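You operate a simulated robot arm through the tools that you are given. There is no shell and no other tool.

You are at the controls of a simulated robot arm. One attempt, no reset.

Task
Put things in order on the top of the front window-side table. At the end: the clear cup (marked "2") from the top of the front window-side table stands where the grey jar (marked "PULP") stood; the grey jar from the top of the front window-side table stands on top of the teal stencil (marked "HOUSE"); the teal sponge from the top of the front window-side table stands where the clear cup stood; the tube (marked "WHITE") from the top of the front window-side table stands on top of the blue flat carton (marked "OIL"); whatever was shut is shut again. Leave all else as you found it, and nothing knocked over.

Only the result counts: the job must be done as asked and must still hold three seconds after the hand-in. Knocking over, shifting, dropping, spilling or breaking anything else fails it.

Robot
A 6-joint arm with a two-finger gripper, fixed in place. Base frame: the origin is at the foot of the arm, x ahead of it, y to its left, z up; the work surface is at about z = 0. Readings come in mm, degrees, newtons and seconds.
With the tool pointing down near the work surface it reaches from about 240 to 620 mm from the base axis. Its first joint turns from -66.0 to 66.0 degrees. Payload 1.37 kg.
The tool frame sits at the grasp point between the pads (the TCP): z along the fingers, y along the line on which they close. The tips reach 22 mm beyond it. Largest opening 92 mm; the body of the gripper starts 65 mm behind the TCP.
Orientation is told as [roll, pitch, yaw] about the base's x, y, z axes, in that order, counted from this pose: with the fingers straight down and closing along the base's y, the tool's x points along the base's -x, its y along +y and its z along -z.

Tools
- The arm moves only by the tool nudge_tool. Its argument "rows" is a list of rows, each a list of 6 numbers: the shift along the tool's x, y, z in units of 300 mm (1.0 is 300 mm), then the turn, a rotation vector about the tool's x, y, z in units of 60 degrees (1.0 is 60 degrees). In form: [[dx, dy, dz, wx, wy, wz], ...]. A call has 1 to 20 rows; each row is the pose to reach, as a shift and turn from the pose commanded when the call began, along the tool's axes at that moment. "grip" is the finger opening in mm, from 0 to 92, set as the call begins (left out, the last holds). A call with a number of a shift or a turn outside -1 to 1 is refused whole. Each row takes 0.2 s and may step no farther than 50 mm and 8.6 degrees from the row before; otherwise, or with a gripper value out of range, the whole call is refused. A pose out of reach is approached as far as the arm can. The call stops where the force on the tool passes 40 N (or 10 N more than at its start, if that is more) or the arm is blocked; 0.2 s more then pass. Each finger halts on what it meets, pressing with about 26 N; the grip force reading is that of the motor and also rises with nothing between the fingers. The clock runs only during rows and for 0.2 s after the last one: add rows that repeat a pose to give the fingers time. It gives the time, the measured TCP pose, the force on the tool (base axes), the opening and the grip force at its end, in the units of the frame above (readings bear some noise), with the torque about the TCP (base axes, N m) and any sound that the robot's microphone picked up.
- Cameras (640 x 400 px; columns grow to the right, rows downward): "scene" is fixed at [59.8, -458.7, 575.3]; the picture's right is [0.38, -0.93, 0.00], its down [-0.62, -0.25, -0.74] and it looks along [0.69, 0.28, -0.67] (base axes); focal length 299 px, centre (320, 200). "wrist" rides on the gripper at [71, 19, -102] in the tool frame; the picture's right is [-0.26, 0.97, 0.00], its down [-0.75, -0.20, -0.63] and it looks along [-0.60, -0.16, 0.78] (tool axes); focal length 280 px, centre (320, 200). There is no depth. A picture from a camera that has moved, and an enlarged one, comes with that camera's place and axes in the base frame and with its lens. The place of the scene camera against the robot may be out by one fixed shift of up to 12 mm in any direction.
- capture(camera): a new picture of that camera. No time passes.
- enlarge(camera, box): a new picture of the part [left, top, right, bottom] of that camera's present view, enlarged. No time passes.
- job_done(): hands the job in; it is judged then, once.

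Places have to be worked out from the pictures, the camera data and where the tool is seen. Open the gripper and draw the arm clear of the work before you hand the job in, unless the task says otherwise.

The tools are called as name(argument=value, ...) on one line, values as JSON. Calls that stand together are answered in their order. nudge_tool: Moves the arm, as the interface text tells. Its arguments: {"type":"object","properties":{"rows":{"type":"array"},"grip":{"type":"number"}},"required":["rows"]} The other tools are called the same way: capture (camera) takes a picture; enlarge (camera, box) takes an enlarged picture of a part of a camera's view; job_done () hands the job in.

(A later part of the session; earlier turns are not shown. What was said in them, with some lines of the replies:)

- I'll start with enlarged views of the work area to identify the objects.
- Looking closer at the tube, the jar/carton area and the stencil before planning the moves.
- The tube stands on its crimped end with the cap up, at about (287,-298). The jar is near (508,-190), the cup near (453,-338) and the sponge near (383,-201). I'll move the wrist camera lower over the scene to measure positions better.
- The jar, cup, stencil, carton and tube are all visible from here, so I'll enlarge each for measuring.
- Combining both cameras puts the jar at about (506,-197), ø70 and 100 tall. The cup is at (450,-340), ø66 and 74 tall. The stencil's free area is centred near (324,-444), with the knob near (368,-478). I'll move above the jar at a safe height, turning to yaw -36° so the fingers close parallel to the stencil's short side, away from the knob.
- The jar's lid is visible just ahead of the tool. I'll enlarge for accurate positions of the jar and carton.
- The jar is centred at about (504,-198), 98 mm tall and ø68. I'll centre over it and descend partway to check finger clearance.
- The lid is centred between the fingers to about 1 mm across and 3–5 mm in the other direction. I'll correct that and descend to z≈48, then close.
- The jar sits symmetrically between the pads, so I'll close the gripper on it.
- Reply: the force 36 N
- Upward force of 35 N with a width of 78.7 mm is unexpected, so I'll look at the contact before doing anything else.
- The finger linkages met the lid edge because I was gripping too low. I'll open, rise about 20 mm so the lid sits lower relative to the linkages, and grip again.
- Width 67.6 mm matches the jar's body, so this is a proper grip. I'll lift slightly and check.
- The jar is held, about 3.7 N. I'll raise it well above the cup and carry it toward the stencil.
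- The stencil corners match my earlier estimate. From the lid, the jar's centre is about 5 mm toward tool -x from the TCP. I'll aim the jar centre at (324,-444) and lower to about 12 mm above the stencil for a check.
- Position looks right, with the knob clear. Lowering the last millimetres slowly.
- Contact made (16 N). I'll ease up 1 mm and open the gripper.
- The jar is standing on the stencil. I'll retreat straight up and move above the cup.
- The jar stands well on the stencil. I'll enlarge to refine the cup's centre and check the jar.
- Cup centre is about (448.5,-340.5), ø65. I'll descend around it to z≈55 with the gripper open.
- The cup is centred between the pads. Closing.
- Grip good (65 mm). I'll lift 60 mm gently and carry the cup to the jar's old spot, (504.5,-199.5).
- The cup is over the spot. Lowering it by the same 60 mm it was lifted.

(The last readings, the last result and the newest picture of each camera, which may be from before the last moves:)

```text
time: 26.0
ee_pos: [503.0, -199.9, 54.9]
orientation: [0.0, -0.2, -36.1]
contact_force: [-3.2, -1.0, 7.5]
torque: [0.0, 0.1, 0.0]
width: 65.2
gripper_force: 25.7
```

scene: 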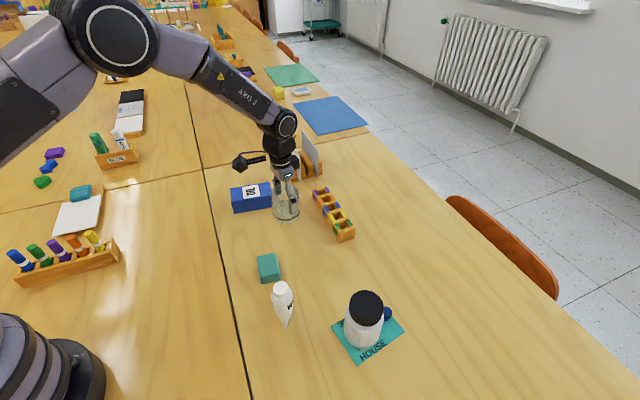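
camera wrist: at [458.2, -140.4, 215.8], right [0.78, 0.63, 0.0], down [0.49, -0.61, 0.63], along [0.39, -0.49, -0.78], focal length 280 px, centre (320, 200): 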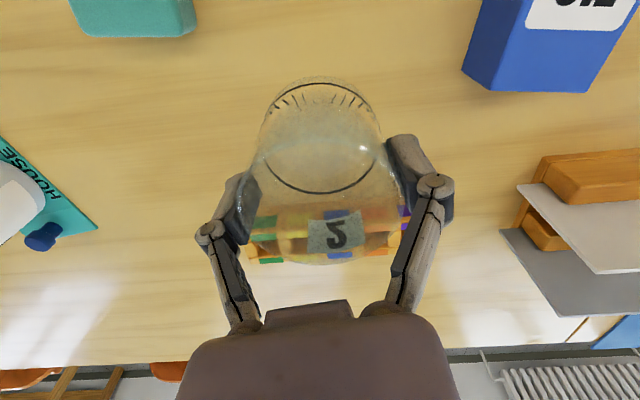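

The cup is on the table (contact 7.5 N). I'll open the gripper and check.

nudge_tool(rows=[[0, 0, 0, 0, 0, 0], [0, 0, 0, 0, 0, 0], [0, 0, 0, 0, 0, 0], [0, 0, 0, 0, 0, 0]], grip=92)

capture(camera="wrist")

enlarge(camera="scene", box=[215, 160, 345, 250])

```text
time: 27.0
ee_pos: [503.7, -198.1, 54.9]
orientation: [0.0, 0.0, -36.0]
contact_force: [-0.2, 0.5, -0.6]
torque: [0.01, -0.04, 0.01]
width: 91.8
gripper_force: 0.0
```

```text
taken
camera wrist: at [457.4, -140.8, 156.2], right [0.78, 0.63, 0.0], down [0.49, -0.61, 0.63], along [0.39, -0.49, -0.78], focal length 280 px, centre (320, 200)
```

wrist: 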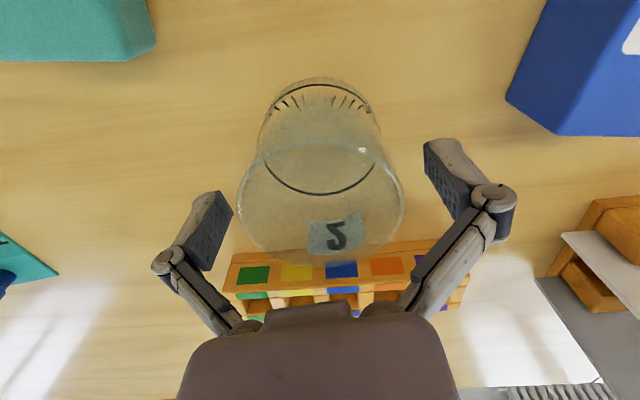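

```text
4.44 times, centred on (280, 205) of scene
camera zoom: at [59.8, -458.7, 575.3], right [0.38, -0.93, 0.0], down [-0.62, -0.25, -0.74], along [0.69, 0.28, -0.67], focal length 1328 px, centre (498, 178)
```

zoom: 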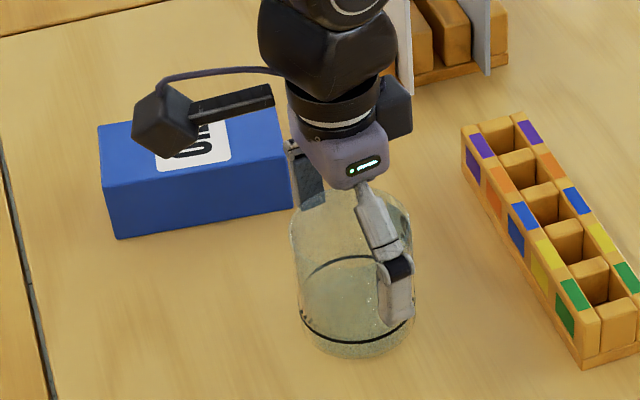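

The cup's base outline matches where the jar's base was in the same view. I'll rise straight up and move over the sponge, at about (382,-210) with its long axis at about 39°, turning to yaw -51°.

nudge_tool(rows=[[0, 0, -0.06, 0, 0, 0], [0, 0, -0.16, 0, 0, 0], [0, 0, -0.28, 0, 0, 0], [0, 0, -0.4, 0, 0, 0], [0.076, -0.068, -0.45, 0, 0, 0.064], [0.153, -0.135, -0.45, 0, 0, 0.128], [0.23, -0.203, -0.45, 0, 0, 0.191], [0.306, -0.27, -0.45, 0, 0, 0.255], [0.306, -0.27, -0.45, 0, 0, 0.255]], grip=92)

capture(camera="wrist")

enlarge(camera="wrist", box=[240, 10, 400, 130])

enlarge(camera="scene", box=[235, 230, 335, 330])

capture(camera="scene")

```text
time: 29.0
ee_pos: [379.8, -211.7, 188.4]
orientation: [0.2, -0.2, -51.4]
contact_force: [-0.2, -0.4, -0.3]
torque: [0.02, -0.01, 0.0]
width: 91.9
gripper_force: 0.1
```

```text
taken
camera wrist: at [351.2, -143.6, 290.1], right [0.92, 0.4, 0.0], down [0.31, -0.72, 0.63], along [0.25, -0.57, -0.78], focal length 280 px, centre (320, 200)
```

wrist: 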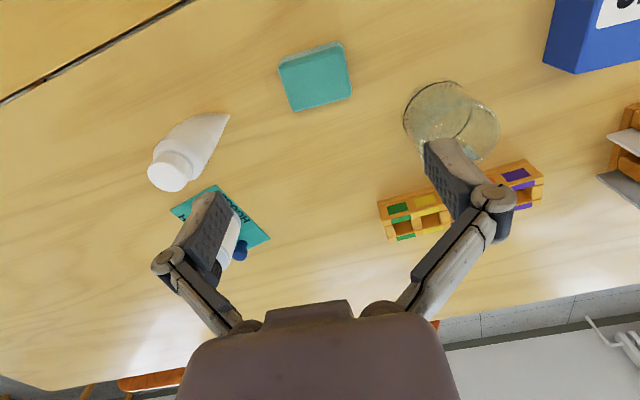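

```text
3.33 times, centred on (320, 70) of wrist
camera zoom: at [351.2, -143.6, 290.1], right [0.92, 0.4, 0.0], down [0.31, -0.72, 0.63], along [0.25, -0.57, -0.78], focal length 935 px, centre (320, 633)
```

zoom: 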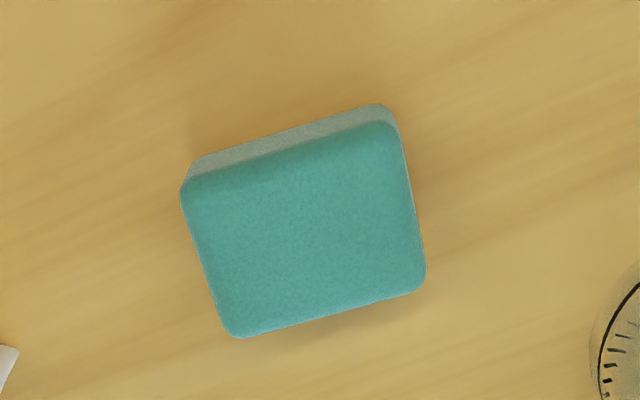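

```text
4.00 times, centred on (285, 280) of scene
camera zoom: at [59.7, -458.7, 575.3], right [0.38, -0.93, 0.0], down [-0.62, -0.25, -0.74], along [0.69, 0.28, -0.67], focal length 1195 px, centre (460, -120)
```

zoom: 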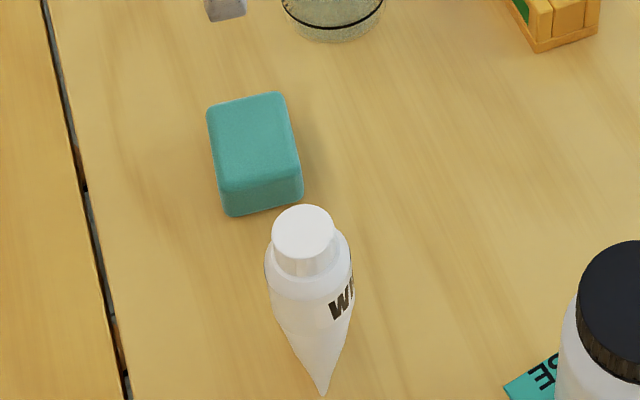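

```text
taken
```

scene: 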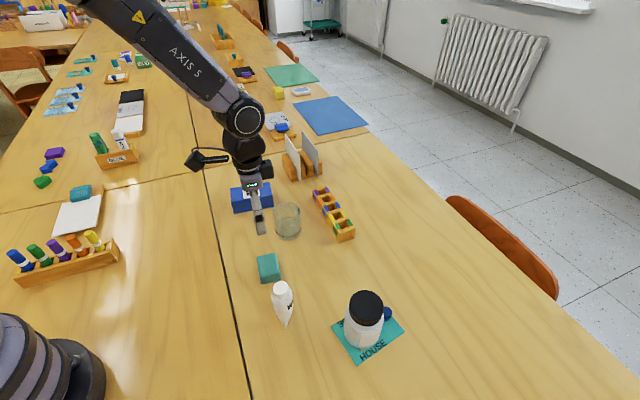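

The sponge is about 62×43×25 mm, centred near (379.5,-213) and already aligned with the fingers. Descending to z≈30 around its long ends.

nudge_tool(rows=[[-0.003, -0.004, 0.1, 0, 0, 0], [-0.003, -0.004, 0.2, 0, 0, 0], [-0.003, -0.004, 0.3, 0, 0, 0], [-0.003, -0.004, 0.4, 0, 0, 0], [-0.003, -0.004, 0.48, 0, 0, 0], [-0.003, -0.004, 0.52, 0, 0, 0], [-0.003, -0.004, 0.52, 0, 0, 0]], grip=92)

capture(camera="wrist")

enlarge(camera="scene", box=[215, 210, 355, 340])

```text
time: 30.6
ee_pos: [381.6, -212.2, 34.3]
orientation: [0.1, -0.1, -51.3]
contact_force: [1.3, -0.6, -0.2]
torque: [0.06, -0.01, 0.03]
width: 92.1
gripper_force: 0.0
```

```text
taken
camera wrist: at [352.0, -144.2, 134.2], right [0.92, 0.4, 0.0], down [0.31, -0.71, 0.63], along [0.25, -0.57, -0.78], focal length 280 px, centre (320, 200)
```

wrist: 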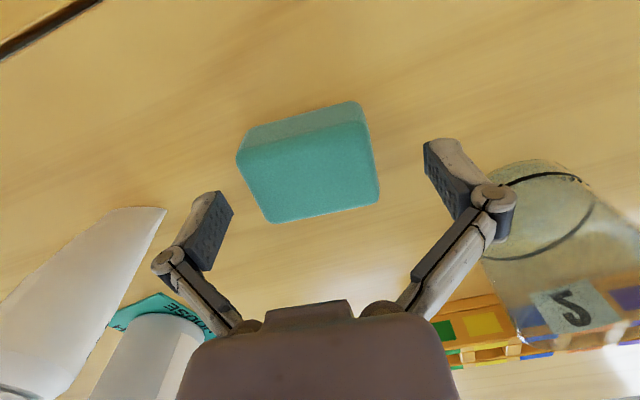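

```text
3.08 times, centred on (285, 275) of scene
camera zoom: at [59.8, -458.7, 575.3], right [0.38, -0.93, 0.0], down [-0.62, -0.25, -0.74], along [0.69, 0.28, -0.67], focal length 919 px, centre (428, -31)
```

zoom: 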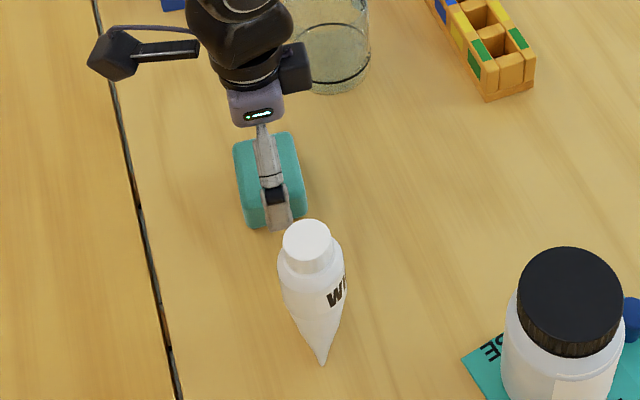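

The sponge is offset about 2.5 mm toward the left finger. I'll correct that, go down 4 mm more and close.

nudge_tool(rows=[[0, -0.008, 0, 0, 0, 0], [0, -0.008, 0.014, 0, 0, 0], [0, -0.008, 0.014, 0, 0, 0]], grip=92)

nudge_tool(rows=[[0, 0, 0, 0, 0, 0], [0, 0, 0, 0, 0, 0], [0, 0, 0, 0, 0, 0], [0, 0, 0, 0, 0, 0], [0, 0, 0, 0, 0, 0]], grip=35)

capture(camera="wrist")

```text
time: 31.4
ee_pos: [379.8, -213.3, 30.1]
orientation: [0.0, -0.1, -51.3]
contact_force: [0.4, -0.7, 0.4]
torque: [-0.01, 0.0, -0.03]
width: 92.1
gripper_force: 0.0
```

```text
time: 32.6
ee_pos: [380.2, -213.6, 29.9]
orientation: [0.1, -0.1, -51.3]
contact_force: [0.3, 0.1, 3.4]
torque: [-0.03, 0.1, -0.03]
width: 58.7
gripper_force: 26.0
```

```text
taken
camera wrist: at [350.5, -145.9, 131.3], right [0.92, 0.4, 0.0], down [0.31, -0.71, 0.63], along [0.25, -0.57, -0.78], focal length 280 px, centre (320, 200)
```

wrist: 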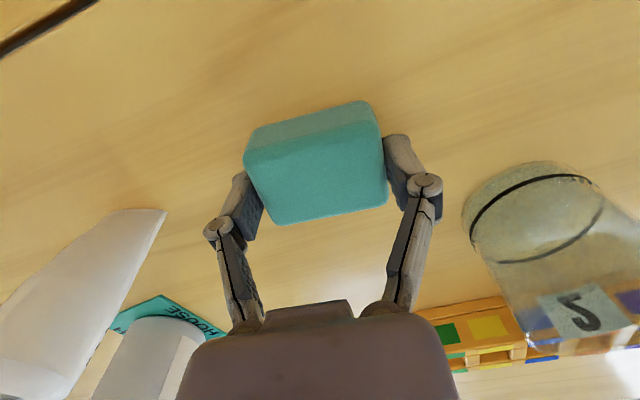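

Sponge held (58.7 mm) and centred. Lifting 60 mm and carrying it to the cup's old spot at (449,-341).

nudge_tool(rows=[[0, 0, -0.04, 0, 0, 0], [0, 0, -0.12, 0, 0, 0], [0, 0, -0.2, 0, 0, 0], [-0.095, -0.017, -0.2, 0, 0, 0], [-0.19, -0.034, -0.2, 0, 0, 0], [-0.285, -0.051, -0.2, 0, 0, 0], [-0.38, -0.068, -0.2, 0, 0, 0], [-0.475, -0.085, -0.2, 0, 0, 0], [-0.475, -0.085, -0.2, 0, 0, 0]])

capture(camera="wrist")

capture(camera="scene")

```text
time: 34.6
ee_pos: [449.1, -339.5, 91.4]
orientation: [0.0, -0.2, -51.2]
contact_force: [-0.2, 0.0, -0.2]
torque: [0.0, -0.03, -0.01]
width: 58.8
gripper_force: 26.1
```

```text
taken
camera wrist: at [419.9, -271.3, 192.3], right [0.92, 0.4, 0.0], down [0.31, -0.72, 0.63], along [0.25, -0.57, -0.78], focal length 280 px, centre (320, 200)
```

wrist: 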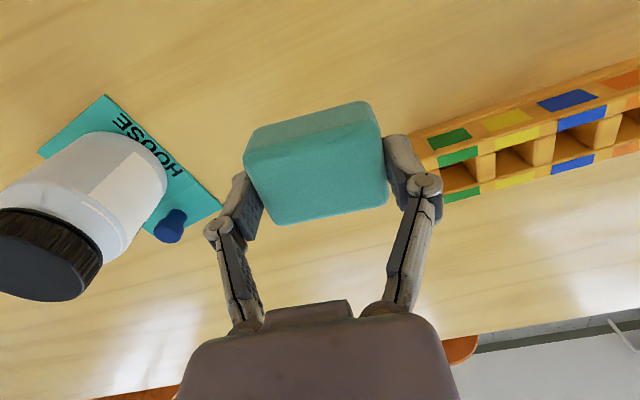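

```text
taken
```

scene: 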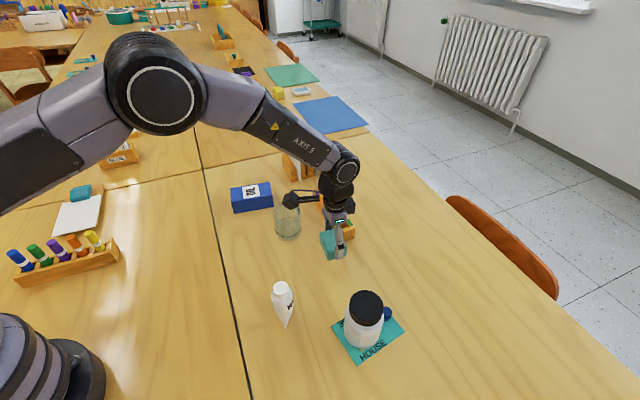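

The spot is clear and the rack is about 30 mm from the right finger. Lowering the sponge, then opening only to 78 mm.

nudge_tool(rows=[[0, 0, 0.07, 0, 0, 0], [0, 0, 0.14, 0, 0, 0], [0, 0, 0.18, 0, 0, 0], [0, 0, 0.194, 0, 0, 0], [0, 0, 0.2, 0, 0, 0], [0, 0, 0.2, 0, 0, 0]])

```text
time: 36.0
ee_pos: [448.3, -339.8, 29.6]
orientation: [0.0, -0.2, -51.3]
contact_force: [-4.2, 0.4, 10.3]
torque: [-0.02, 0.16, 0.0]
width: 58.8
gripper_force: 25.4
```

Contact at about 10 N, so the sponge is on the table. Releasing.

nudge_tool(rows=[[0, 0, 0, 0, 0, 0], [0, 0, 0, 0, 0, 0], [0, 0, 0, 0, 0, 0]], grip=80)

capture(camera="wrist")

```text
time: 36.8
ee_pos: [448.6, -338.6, 29.3]
orientation: [-0.1, 0.0, -51.4]
contact_force: [-0.2, 1.0, 0.6]
torque: [0.0, -0.01, 0.01]
width: 80.0
gripper_force: 0.0
```

```text
taken
camera wrist: at [420.3, -271.7, 130.7], right [0.92, 0.4, 0.0], down [0.31, -0.71, 0.63], along [0.25, -0.57, -0.78], focal length 280 px, centre (320, 200)
```

wrist: 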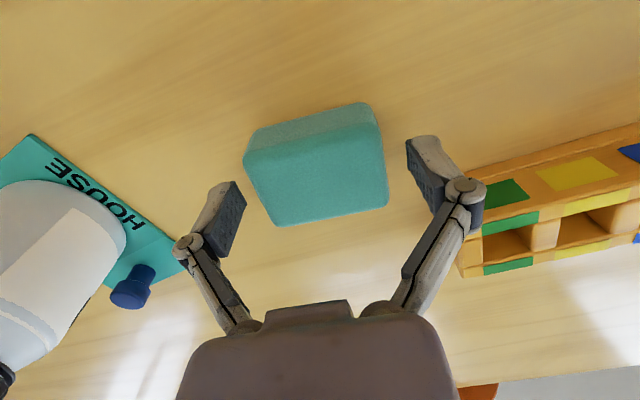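

The sponge is down on the cup's old spot. I'll rise and move to a vantage point to study the tube before touching it.

nudge_tool(rows=[[0, 0, -0.05, 0, 0, 0], [0, 0, -0.17, 0, 0, 0], [0, 0, -0.32, 0, 0, 0], [0, 0, -0.47, 0, 0, 0], [0, 0, -0.54, 0, 0, 0], [0.134, -0.038, -0.54, 0, 0, 0], [0.268, -0.077, -0.54, 0, 0, 0], [0.402, -0.116, -0.54, 0, 0, 0], [0.536, -0.154, -0.54, 0, 0, 0], [0.67, -0.193, -0.54, 0, 0, 0], [0.804, -0.231, -0.54, 0, 0, 0], [0.804, -0.231, -0.54, 0, 0, 0]], grip=80)

capture(camera="wrist")

capture(camera="scene")

```text
time: 39.4
ee_pos: [240.8, -195.8, 190.8]
orientation: [0.1, -0.2, -51.3]
contact_force: [0.4, 0.0, -0.5]
torque: [0.02, -0.02, -0.01]
width: 80.1
gripper_force: 0.1
```

```text
taken
camera wrist: at [211.8, -126.6, 292.3], right [0.92, 0.4, 0.0], down [0.31, -0.71, 0.63], along [0.25, -0.57, -0.78], focal length 280 px, centre (320, 200)
```

wrist: 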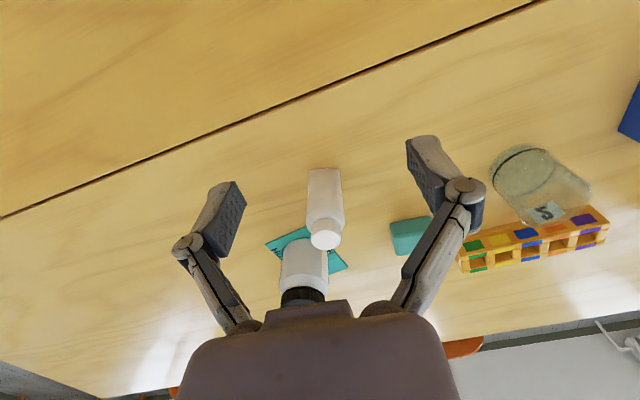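

```text
taken
```

scene: 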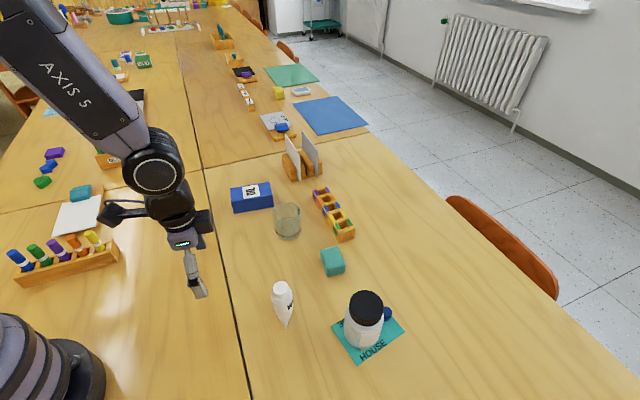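

Now the tube is seen from another side. I'll enlarge it to measure the crimp foot and the axis.

enlarge(camera="wrist", box=[280, 155, 370, 260])

enlarge(camera="scene", box=[255, 270, 315, 335])

enlarge(camera="scene", box=[215, 170, 375, 290])

```text
3.81 times, centred on (325, 208) of wrist
camera zoom: at [211.8, -126.6, 292.3], right [0.92, 0.4, 0.0], down [0.31, -0.71, 0.63], along [0.25, -0.57, -0.78], focal length 1068 px, centre (301, 171)
```

zoom: 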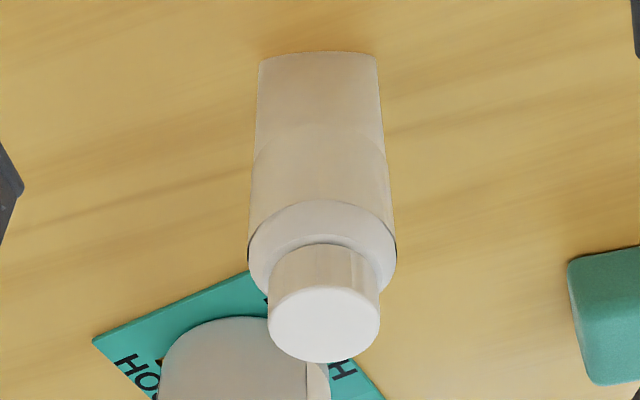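

```text
6.15 times, centred on (285, 302) of scene
camera zoom: at [59.7, -458.7, 575.3], right [0.38, -0.93, 0.0], down [-0.62, -0.25, -0.74], along [0.69, 0.28, -0.67], focal length 1838 px, centre (535, -431)
```

zoom: 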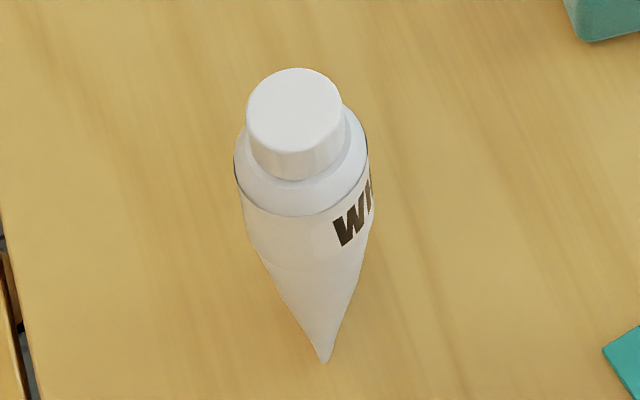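

```text
3.33 times, centred on (295, 230) of scene
camera zoom: at [59.7, -458.7, 575.3], right [0.38, -0.93, 0.0], down [-0.62, -0.25, -0.74], along [0.69, 0.28, -0.67], focal length 996 px, centre (403, 100)
```

zoom: 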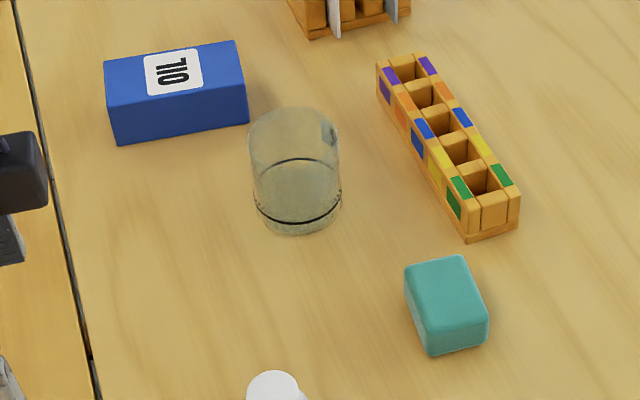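

The tube's axis is at (293,-298), height about 115, with a body about 38 mm wide. Its crimp foot runs about 37 mm along roughly 25° and is only a few mm thick. I'll grip along the crimp direction (yaw ≈ -64.6°), so the tube can't tip across its thin foot. Moving above it now.

nudge_tool(rows=[[-0.125, -0.026, -0.01, 0, 0, 0.074], [-0.25, -0.051, -0.02, 0, 0, 0.148], [-0.375, -0.0765, -0.03, 0, 0, 0.222], [-0.375, -0.0765, -0.03, 0, 0, 0.222]], grip=76)

capture(camera="wrist")

enlarge(camera="wrist", box=[260, 10, 390, 150])

```text
time: 40.4
ee_pos: [295.2, -299.0, 200.9]
orientation: [0.0, -0.1, -64.7]
contact_force: [-0.6, -0.6, 0.3]
torque: [0.0, -0.01, 0.0]
width: 75.7
gripper_force: 0.0
```

```text
taken
camera wrist: at [282.1, -225.6, 301.7], right [0.98, 0.18, 0.0], down [0.14, -0.77, 0.63], along [0.11, -0.62, -0.78], focal length 280 px, centre (320, 200)
```

wrist: 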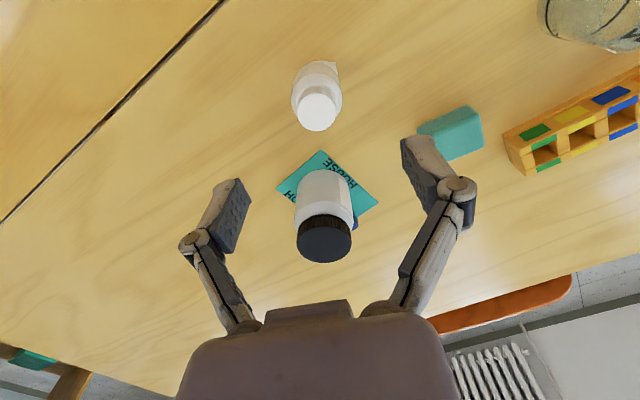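

```text
2.86 times, centred on (325, 80) of wrist
camera zoom: at [282.1, -225.6, 301.7], right [0.98, 0.18, 0.0], down [0.14, -0.77, 0.63], along [0.11, -0.62, -0.78], focal length 801 px, centre (306, 543)
```

zoom: 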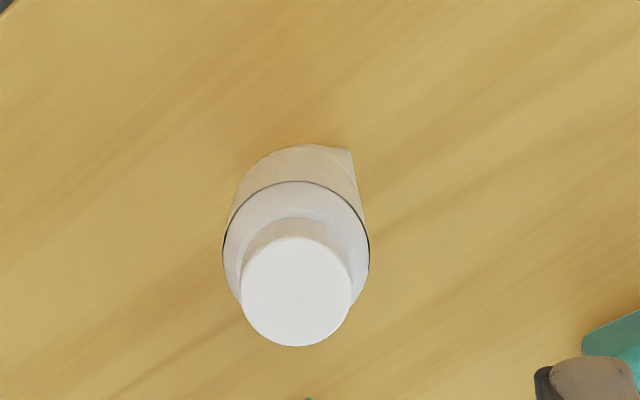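

The tube axis reads (292.9,-298.5), about 2 mm off in the tool's y. I'll correct that and descend to z≈72 with a 76 mm opening.

nudge_tool(rows=[[0.001, -0.0075, 0.0, 0, 0, 0], [0.001, -0.0075, 0.08, 0, 0, 0], [0.001, -0.0075, 0.16, 0, 0, 0], [0.001, -0.0075, 0.24, 0, 0, 0], [0.001, -0.0075, 0.32, 0, 0, 0], [0.001, -0.0075, 0.39, 0, 0, 0], [0.001, -0.0075, 0.43, 0, 0, 0], [0.001, -0.0075, 0.43, 0, 0, 0]], grip=76)

capture(camera="wrist")

enlarge(camera="scene", box=[240, 220, 340, 340])

```text
time: 42.2
ee_pos: [293.6, -297.6, 69.5]
orientation: [0.1, -0.1, -64.6]
contact_force: [-1.3, -0.1, 1.9]
torque: [0.0, -0.01, -0.04]
width: 76.2
gripper_force: 0.1
```

```text
taken
camera wrist: at [281.8, -225.5, 172.0], right [0.98, 0.18, 0.0], down [0.14, -0.77, 0.63], along [0.11, -0.62, -0.78], focal length 280 px, centre (320, 200)
```

wrist: 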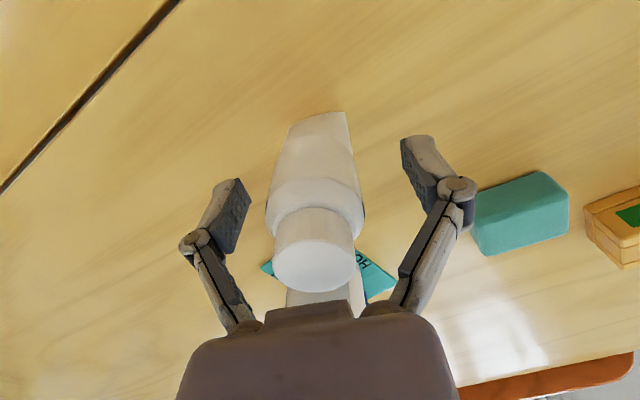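

```text
3.33 times, centred on (290, 280) of scene
camera zoom: at [59.8, -458.7, 575.3], right [0.38, -0.93, 0.0], down [-0.62, -0.25, -0.74], along [0.69, 0.28, -0.67], focal length 996 px, centre (420, -67)
```

zoom: 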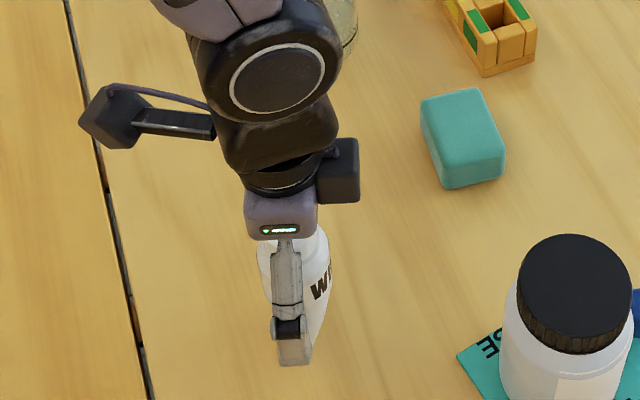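

The tube sits about 1.5 mm off-centre in the closing direction. I'll correct that, close part-way to 48 mm and re-check before contact.

nudge_tool(rows=[[0, -0.005, 0, 0, 0, 0], [0, -0.005, 0, 0, 0, 0], [0, -0.005, 0, 0, 0, 0], [0, -0.005, 0, 0, 0, 0]], grip=50)

capture(camera="wrist")

enlarge(camera="wrist", box=[220, 90, 420, 310])

```text
time: 43.2
ee_pos: [291.9, -299.7, 71.1]
orientation: [0.1, -0.1, -64.6]
contact_force: [0.1, 0.6, 0.3]
torque: [-0.01, -0.02, 0.0]
width: 50.0
gripper_force: 0.1
```

```text
taken
camera wrist: at [280.1, -225.9, 172.4], right [0.98, 0.18, 0.0], down [0.14, -0.77, 0.63], along [0.11, -0.62, -0.78], focal length 280 px, centre (320, 200)
```

wrist: 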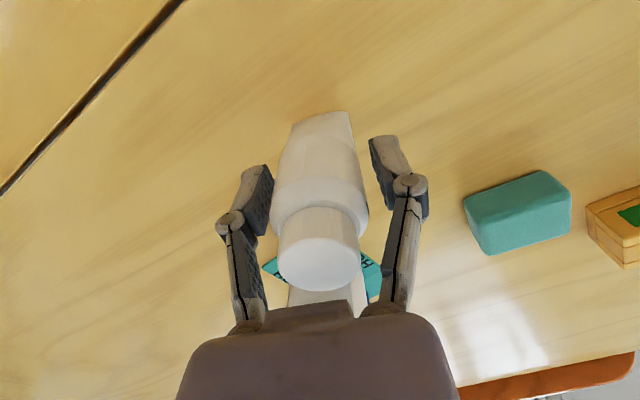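

```text
1.82 times, centred on (320, 200) of wrist
camera zoom: at [280.1, -225.9, 172.4], right [0.98, 0.18, 0.0], down [0.14, -0.77, 0.63], along [0.11, -0.62, -0.78], focal length 510 px, centre (320, 200)
```

zoom: 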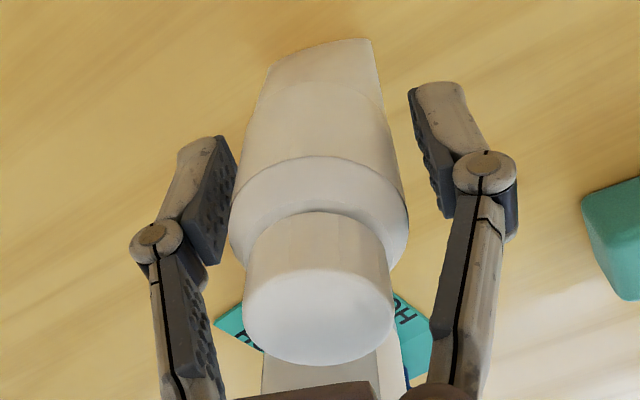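

The tube is now centred between the pads. I'll raise 3 mm for linkage clearance to the cap and close.

nudge_tool(rows=[[0, 0, -0.01, 0, 0, 0], [0, 0, -0.01, 0, 0, 0]], grip=50)

nudge_tool(rows=[[0, 0, 0, 0, 0, 0], [0, 0, 0, 0, 0, 0], [0, 0, 0, 0, 0, 0], [0, 0, 0, 0, 0, 0]], grip=28)

capture(camera="wrist")

enlarge(camera="scene", box=[240, 220, 340, 340])

```text
time: 43.8
ee_pos: [292.9, -298.7, 73.3]
orientation: [0.1, 0.0, -64.5]
contact_force: [0.0, 0.6, 0.4]
torque: [0.02, 0.02, -0.03]
width: 50.0
gripper_force: 0.0
```

```text
time: 44.8
ee_pos: [292.8, -299.6, 74.0]
orientation: [0.1, -0.1, -64.5]
contact_force: [-0.1, 0.1, 5.1]
torque: [0.06, 0.05, 0.01]
width: 37.4
gripper_force: 26.1
```

```text
taken
camera wrist: at [280.3, -226.2, 175.3], right [0.98, 0.18, 0.0], down [0.14, -0.77, 0.63], along [0.11, -0.62, -0.78], focal length 280 px, centre (320, 200)
```

wrist: 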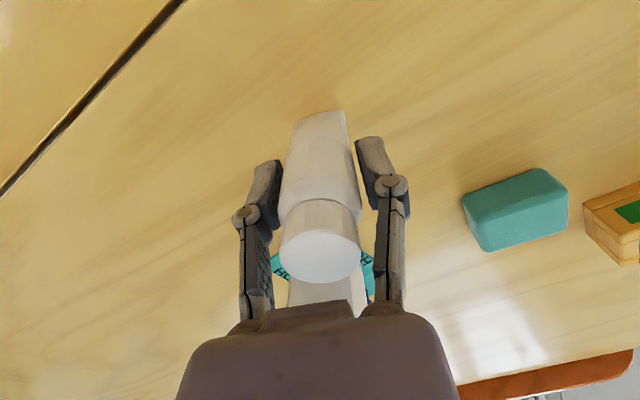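

```text
3.33 times, centred on (290, 280) of scene
camera zoom: at [59.7, -458.7, 575.3], right [0.38, -0.93, 0.0], down [-0.62, -0.25, -0.74], along [0.69, 0.28, -0.67], focal length 996 px, centre (420, -67)
```

zoom: 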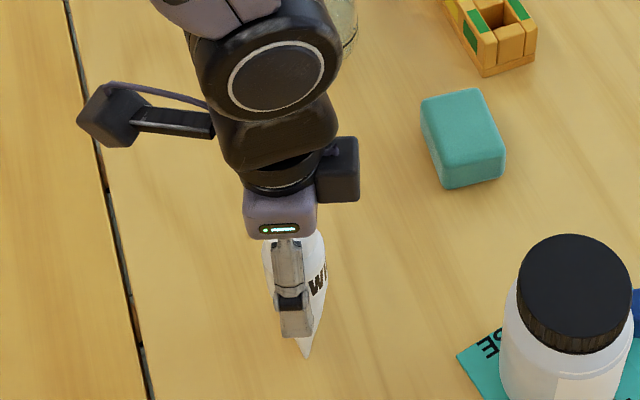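

Tube gripped at 37.4 mm. I'll lift it 120 mm and carry it most of the way to the carton, turning to yaw -36° on the way.

nudge_tool(rows=[[0, 0, -0.03, 0, 0, 0], [0, 0, -0.09, 0, 0, 0], [0, 0, -0.18, 0, 0, 0], [0, 0, -0.29, 0, 0, 0], [0, 0, -0.4, 0, 0, 0], [0.02, 0.07, -0.4, 0, 0, -0.04], [0.055, 0.19, -0.4, 0, 0, -0.1], [0.09, 0.31, -0.4, 0, 0, -0.17], [0.125, 0.43, -0.4, 0, 0, -0.24], [0.16, 0.55, -0.4, 0, 0, -0.31], [0.195, 0.67, -0.4, 0, 0, -0.38], [0.23, 0.79, -0.4, 0, 0, -0.44], [0.252, 0.871, -0.4, 0, 0, -0.475], [0.252, 0.871, -0.4, 0, 0, -0.475]])

capture(camera="wrist")

capture(camera="scene")

```text
time: 47.8
ee_pos: [496.4, -119.4, 194.4]
orientation: [0.0, -0.1, -36.1]
contact_force: [0.0, 0.9, -1.0]
torque: [0.02, 0.0, 0.03]
width: 37.0
gripper_force: 26.2
```

```text
taken
camera wrist: at [451.0, -60.7, 295.4], right [0.78, 0.63, 0.0], down [0.49, -0.61, 0.63], along [0.39, -0.49, -0.78], focal length 280 px, centre (320, 200)
```

wrist: 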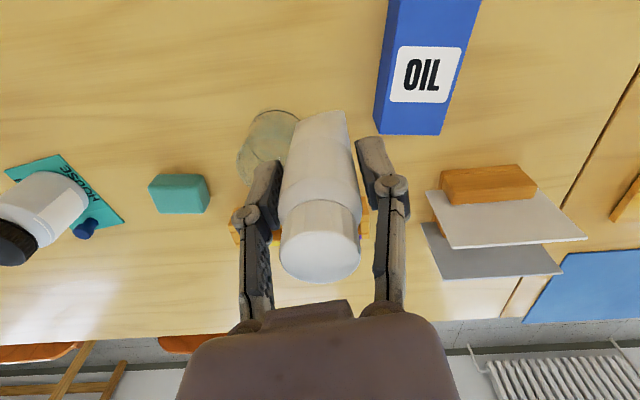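

```text
taken
```

scene: 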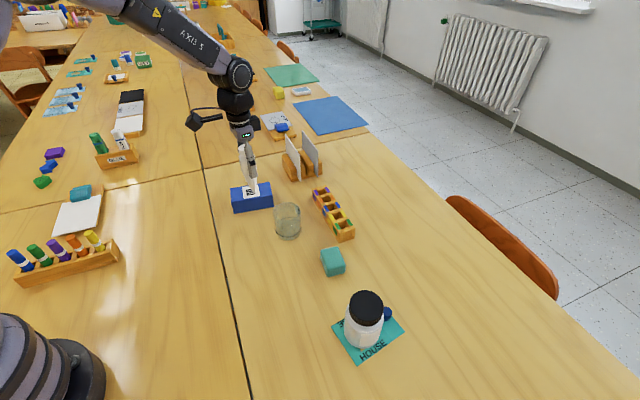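

I'll enlarge the carton to fix its top-face corners.

enlarge(camera="wrist", box=[350, 0, 510, 150])

enlarge(camera="scene", box=[215, 130, 315, 230])

```text
2.67 times, centred on (430, 75) of wrist
camera zoom: at [451.0, -60.7, 295.4], right [0.78, 0.63, 0.0], down [0.49, -0.61, 0.63], along [0.39, -0.49, -0.78], focal length 748 px, centre (27, 533)
```

zoom: 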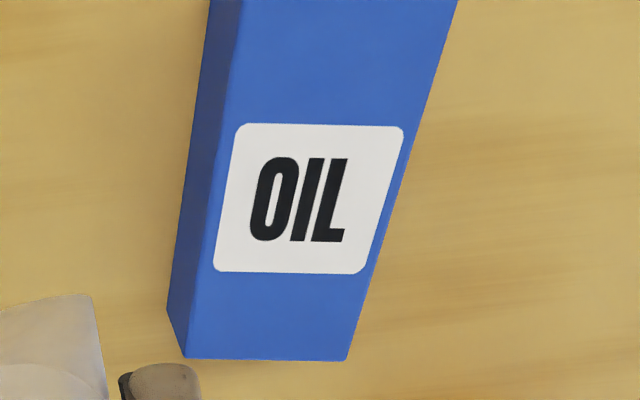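

```text
4.00 times, centred on (265, 180) of scene
camera zoom: at [59.8, -458.7, 575.3], right [0.38, -0.93, 0.0], down [-0.62, -0.25, -0.74], along [0.69, 0.28, -0.67], focal length 1195 px, centre (540, 280)
```

zoom: 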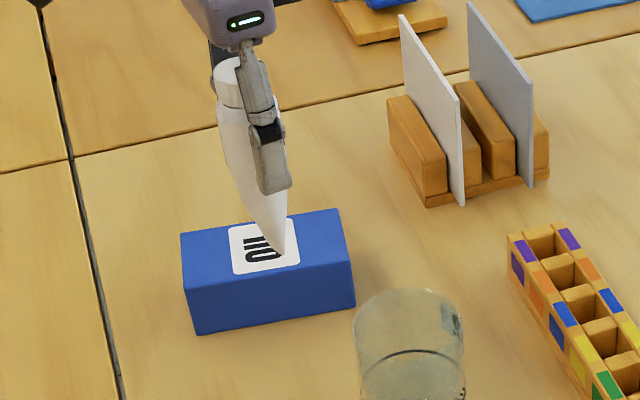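

The carton is 44.5 mm high and its top centre is at (563,-57.5), with the label's centre at (562,-56). I'll move over it and lower to about 8 mm above its top.

nudge_tool(rows=[[-0.015, 0.075, 0, 0, 0, 0], [-0.03, 0.15, 0, 0, 0, 0], [-0.045, 0.225, 0, 0, 0, 0], [-0.0586, 0.2945, 0, 0, 0, 0], [-0.0586, 0.2945, 0.06, 0, 0, 0], [-0.0586, 0.2945, 0.12, 0, 0, 0], [-0.0586, 0.2945, 0.18, 0, 0, 0], [-0.0586, 0.2945, 0.223, 0, 0, 0], [-0.0586, 0.2945, 0.223, 0, 0, 0]])

capture(camera="wrist")

enlarge(camera="scene", box=[215, 130, 315, 230])

```text
time: 49.8
ee_pos: [562.2, -58.2, 128.8]
orientation: [0.1, -0.1, -36.1]
contact_force: [0.2, -0.4, -1.5]
torque: [0.0, 0.02, 0.04]
width: 37.2
gripper_force: 25.7
```

```text
taken
camera wrist: at [516.8, -0.5, 229.6], right [0.78, 0.63, 0.0], down [0.49, -0.61, 0.63], along [0.39, -0.49, -0.78], focal length 280 px, centre (320, 200)
```

wrist: 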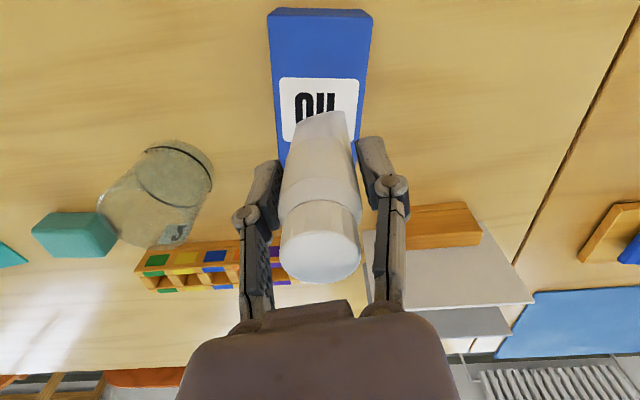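

```text
4.00 times, centred on (265, 180) of scene
camera zoom: at [59.8, -458.7, 575.3], right [0.38, -0.93, 0.0], down [-0.62, -0.25, -0.74], along [0.69, 0.28, -0.67], focal length 1195 px, centre (540, 280)
```

zoom: 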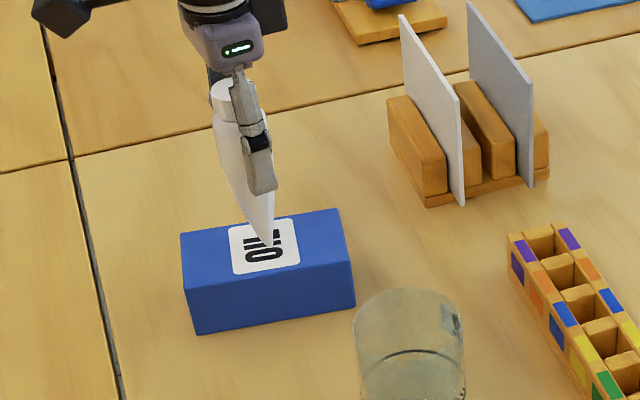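

The tube is over the label centre, about 10 mm above the carton. Lowering slowly toward contact.

nudge_tool(rows=[[0, 0, 0.01, 0, 0, 0], [0, 0, 0.02, 0, 0, 0], [0, 0, 0.0253, 0, 0, 0], [0, 0, 0.0287, 0, 0, 0], [0, 0, 0.0287, 0, 0, 0]])

enlarge(camera="scene", box=[235, 170, 295, 220])

```text
time: 51.0
ee_pos: [562.2, -57.1, 121.3]
orientation: [0.0, -0.1, -36.1]
contact_force: [-0.9, 0.0, -0.8]
torque: [-0.01, 0.02, 0.03]
width: 37.3
gripper_force: 25.7
```

```text
8.00 times, centred on (265, 195) of scene
camera zoom: at [59.8, -458.7, 575.3], right [0.38, -0.93, 0.0], down [-0.62, -0.25, -0.74], along [0.69, 0.28, -0.67], focal length 2390 px, centre (760, 240)
```

zoom: 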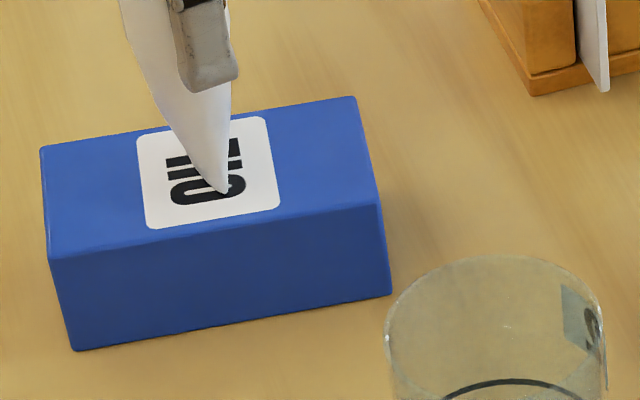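

No contact yet. Continuing in small steps.

nudge_tool(rows=[[0, 0, 0.0033, 0, 0, 0], [0, 0, 0.0067, 0, 0, 0], [0, 0, 0.0067, 0, 0, 0]])

```text
time: 51.8
ee_pos: [561.3, -57.5, 119.1]
orientation: [0.1, -0.2, -36.1]
contact_force: [-4.7, 0.1, 14.5]
torque: [0.05, 0.36, -0.02]
width: 37.5
gripper_force: 26.3
```

Contact at 14.5 N. I'll ease up 0.7 mm to relax the force before releasing.

nudge_tool(rows=[[0, 0, -0.0023, 0, 0, 0], [0, 0, -0.0023, 0, 0, 0]])

enlarge(camera="scene", box=[225, 130, 305, 220])

```text
time: 52.4
ee_pos: [561.9, -57.8, 119.9]
orientation: [0.2, -0.2, -36.1]
contact_force: [-2.5, 0.4, 11.7]
torque: [0.06, 0.15, -0.04]
width: 37.4
gripper_force: 25.8
```

```text
4.44 times, centred on (265, 175) of scene
camera zoom: at [59.7, -458.7, 575.3], right [0.38, -0.93, 0.0], down [-0.62, -0.25, -0.74], along [0.69, 0.28, -0.67], focal length 1328 px, centre (564, 311)
```

zoom: 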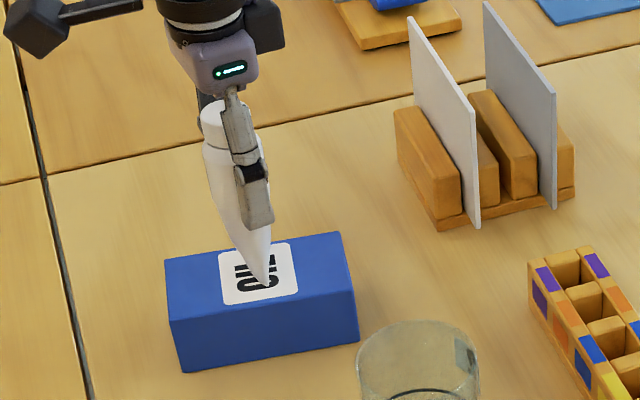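

Still 11.7 N, so I'll ease another 0.7 mm.

nudge_tool(rows=[[0, 0, -0.0025, 0, 0, 0], [0, 0, -0.0025, 0, 0, 0]])

```text
time: 53.0
ee_pos: [562.6, -57.4, 118.2]
orientation: [0.0, -0.2, -36.1]
contact_force: [2.1, -0.7, 5.4]
torque: [0.05, -0.21, 0.0]
width: 37.0
gripper_force: 26.3
```

Nearly balanced now. Opening the gripper to release the tube.

nudge_tool(rows=[[0, 0, 0, 0, 0, 0], [0, 0, 0, 0, 0, 0], [0, 0, 0, 0, 0, 0], [0, 0, 0, 0, 0, 0]], grip=66)

capture(camera="wrist")

enlarge(camera="scene", box=[225, 130, 305, 220])

```text
time: 54.0
ee_pos: [561.5, -57.5, 118.7]
orientation: [0.0, -0.1, -36.1]
contact_force: [0.0, 0.7, -0.1]
torque: [0.03, 0.0, -0.03]
width: 66.0
gripper_force: 0.0
```

```text
taken
camera wrist: at [516.5, 0.6, 220.4], right [0.78, 0.63, 0.0], down [0.49, -0.61, 0.63], along [0.39, -0.49, -0.78], focal length 280 px, centre (320, 200)
```

wrist: 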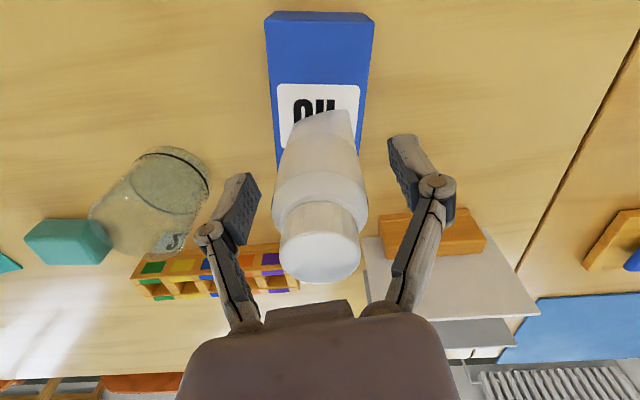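

```text
4.44 times, centred on (265, 175) of scene
camera zoom: at [59.8, -458.7, 575.3], right [0.38, -0.93, 0.0], down [-0.62, -0.25, -0.74], along [0.69, 0.28, -0.67], focal length 1328 px, centre (564, 311)
```

zoom: 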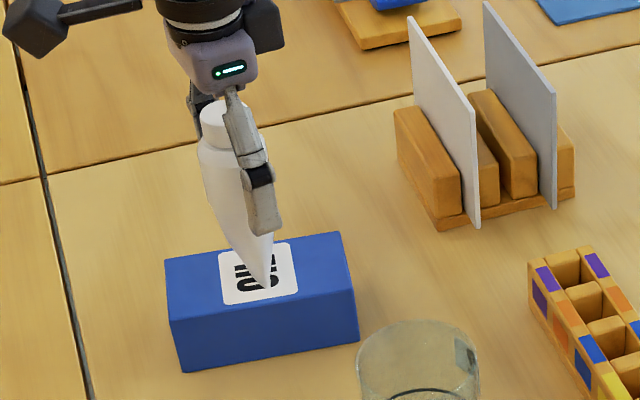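

The tube stands on the carton by itself. I'll withdraw straight up slowly.

nudge_tool(rows=[[0, 0, -0.02, 0, 0, 0], [0, 0, -0.06, 0, 0, 0], [0, 0, -0.12, 0, 0, 0], [0, 0, -0.2, 0, 0, 0], [0, 0, -0.28, 0, 0, 0], [0, 0, -0.32, 0, 0, 0], [0, 0, -0.32, 0, 0, 0]], grip=66)

capture(camera="wrist")

enlarge(camera="scene", box=[225, 130, 305, 220])

```text
time: 55.6
ee_pos: [561.4, -58.4, 214.7]
orientation: [-0.1, -0.1, -36.1]
contact_force: [0.3, -0.9, -0.2]
torque: [0.03, 0.0, 0.0]
width: 66.3
gripper_force: 0.1
```

```text
taken
camera wrist: at [515.8, -0.1, 315.6], right [0.78, 0.63, 0.0], down [0.49, -0.61, 0.63], along [0.39, -0.49, -0.78], focal length 280 px, centre (320, 200)
```

wrist: 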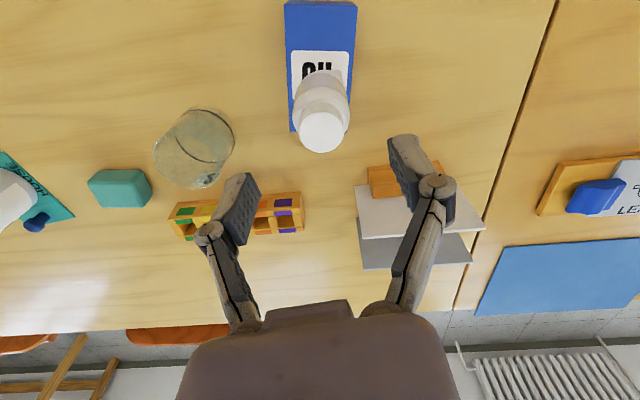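

```text
4.44 times, centred on (265, 175) of scene
camera zoom: at [59.8, -458.7, 575.3], right [0.38, -0.93, 0.0], down [-0.62, -0.25, -0.74], along [0.69, 0.28, -0.67], focal length 1328 px, centre (564, 311)
```

zoom: 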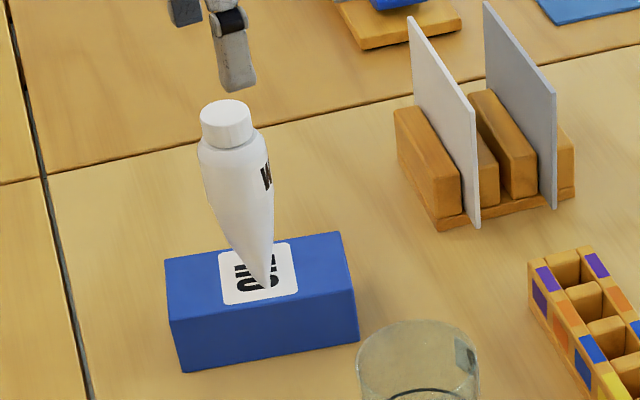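

The tube is stable upright on the carton. I'll draw the arm clear, up and back toward the base, then do a final inspection.

nudge_tool(rows=[[0, 0, -0.1, 0, 0, 0], [0, 0, -0.2, 0, 0, 0], [0.08, -0.07, -0.28, 0, 0, 0], [0.168, -0.145, -0.3, 0, 0, 0], [0.256, -0.221, -0.3, 0, 0, 0], [0.344, -0.297, -0.3, 0, 0, 0], [0.432, -0.373, -0.3, 0, 0, 0], [0.52, -0.449, -0.3, 0, 0, 0], [0.608, -0.524, -0.3, 0, 0, 0], [0.608, -0.524, -0.3, 0, 0, 0]], grip=92)

capture(camera="scene")

capture(camera="wrist")

enlarge(camera="scene", box=[215, 130, 425, 370])

```text
time: 57.8
ee_pos: [322.4, -79.0, 305.9]
orientation: [0.0, -0.2, -36.1]
contact_force: [0.2, -0.3, 0.0]
torque: [0.0, 0.0, 0.0]
width: 91.9
gripper_force: 0.1
```

```text
taken
```

scene: 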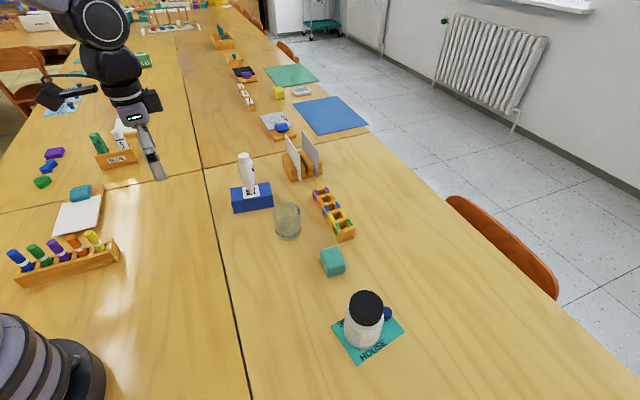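

```text
taken
camera wrist: at [276.3, -20.5, 406.1], right [0.78, 0.63, 0.0], down [0.49, -0.61, 0.63], along [0.39, -0.49, -0.78], focal length 280 px, centre (320, 200)
```

wrist: 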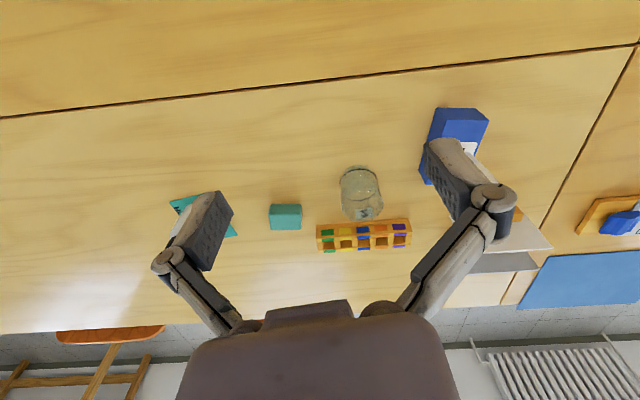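

```text
1.67 times, centred on (320, 250) of scene
camera zoom: at [59.7, -458.7, 575.3], right [0.38, -0.93, 0.0], down [-0.62, -0.25, -0.74], along [0.69, 0.28, -0.67], focal length 498 px, centre (320, 117)
```

zoom: 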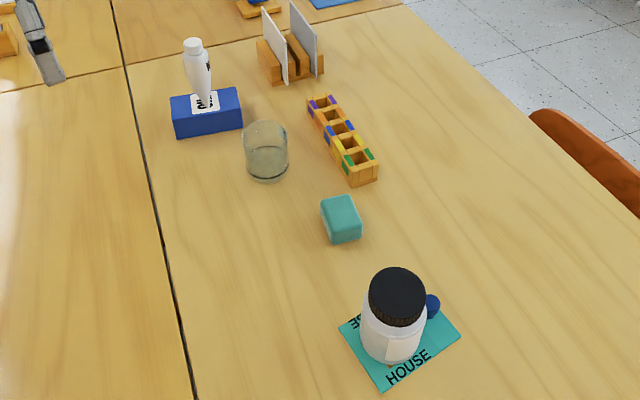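

All four items appear in place. I'll do a last comparison against the initial views for the stencil, sponge and carton positions.

enlarge(camera="scene", box=[325, 290, 410, 370])

enlarge(camera="scene", box=[200, 160, 440, 310])

enlarge(camera="scene", box=[215, 130, 315, 230])

```text
5.00 times, centred on (368, 330) of scene
camera zoom: at [59.7, -458.7, 575.3], right [0.38, -0.93, 0.0], down [-0.62, -0.25, -0.74], along [0.69, 0.28, -0.67], focal length 1494 px, centre (82, -450)
```

zoom: 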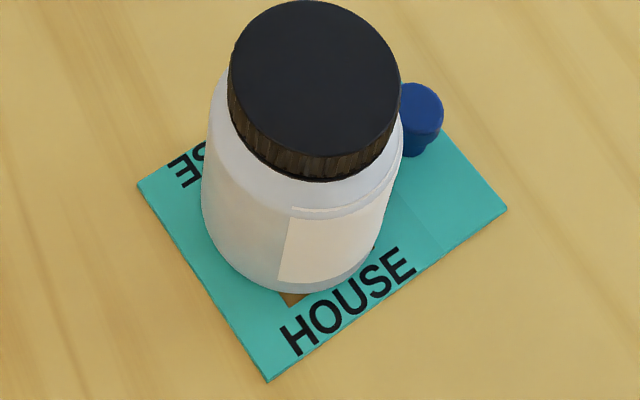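

```text
2.67 times, centred on (320, 235) of scene
camera zoom: at [59.7, -458.7, 575.3], right [0.38, -0.93, 0.0], down [-0.62, -0.25, -0.74], along [0.69, 0.28, -0.67], focal length 796 px, centre (320, 107)
```

zoom: 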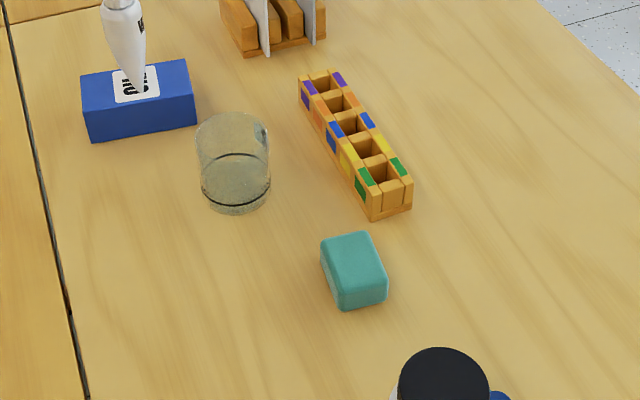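

```text
4.00 times, centred on (265, 180) of scene
camera zoom: at [59.7, -458.7, 575.3], right [0.38, -0.93, 0.0], down [-0.62, -0.25, -0.74], along [0.69, 0.28, -0.67], focal length 1195 px, centre (540, 280)
```

zoom: 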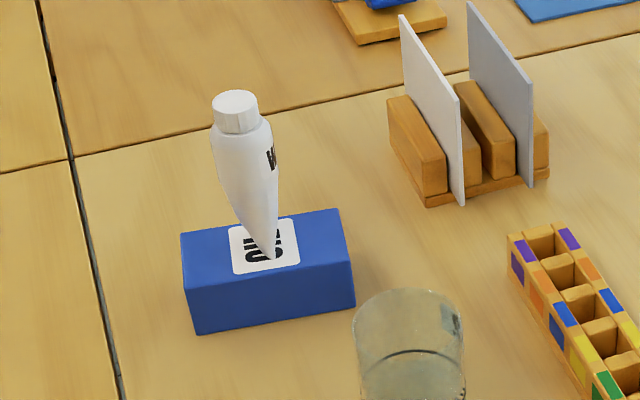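

The stencil, carton and rack are exactly where they were. The jar is on the stencil, the cup is on the jar's spot, the sponge is on the cup's spot and the tube is upright on the carton. The gripper is open and clear, so I'm handing in.

job_done()

```text
The job is handed in.
```

I've moved all four items and handed the job in; I don't have the verdict. This is how things stood in the last pictures, with the gripper open and the arm drawn back:

- **Grey jar ("PULP"):** it stands on the teal stencil, clear of the blue knob. Its lid stayed on throughout.
- **Clear cup ("2"):** it stands where the jar stood. Its base matches the jar's old outline in the same camera view.
- **Teal sponge:** it sits where the cup stood, to within a few millimetres.
- **Tube ("WHITE"):** it stands upright near the middle of the blue carton. It rests on its thin crimped end, so it is the least steady of the four. It stayed upright for about four seconds between release and hand-in.

The stencil and carton are where they were at the start, and I saw no change in the colour rack. Nothing was knocked over.

On my first try at gripping the jar I went too low, and the finger linkages pressed on its lid with about 35 N. I opened, gripped higher and lifted it cleanly. The lid looked undisturbed afterwards.
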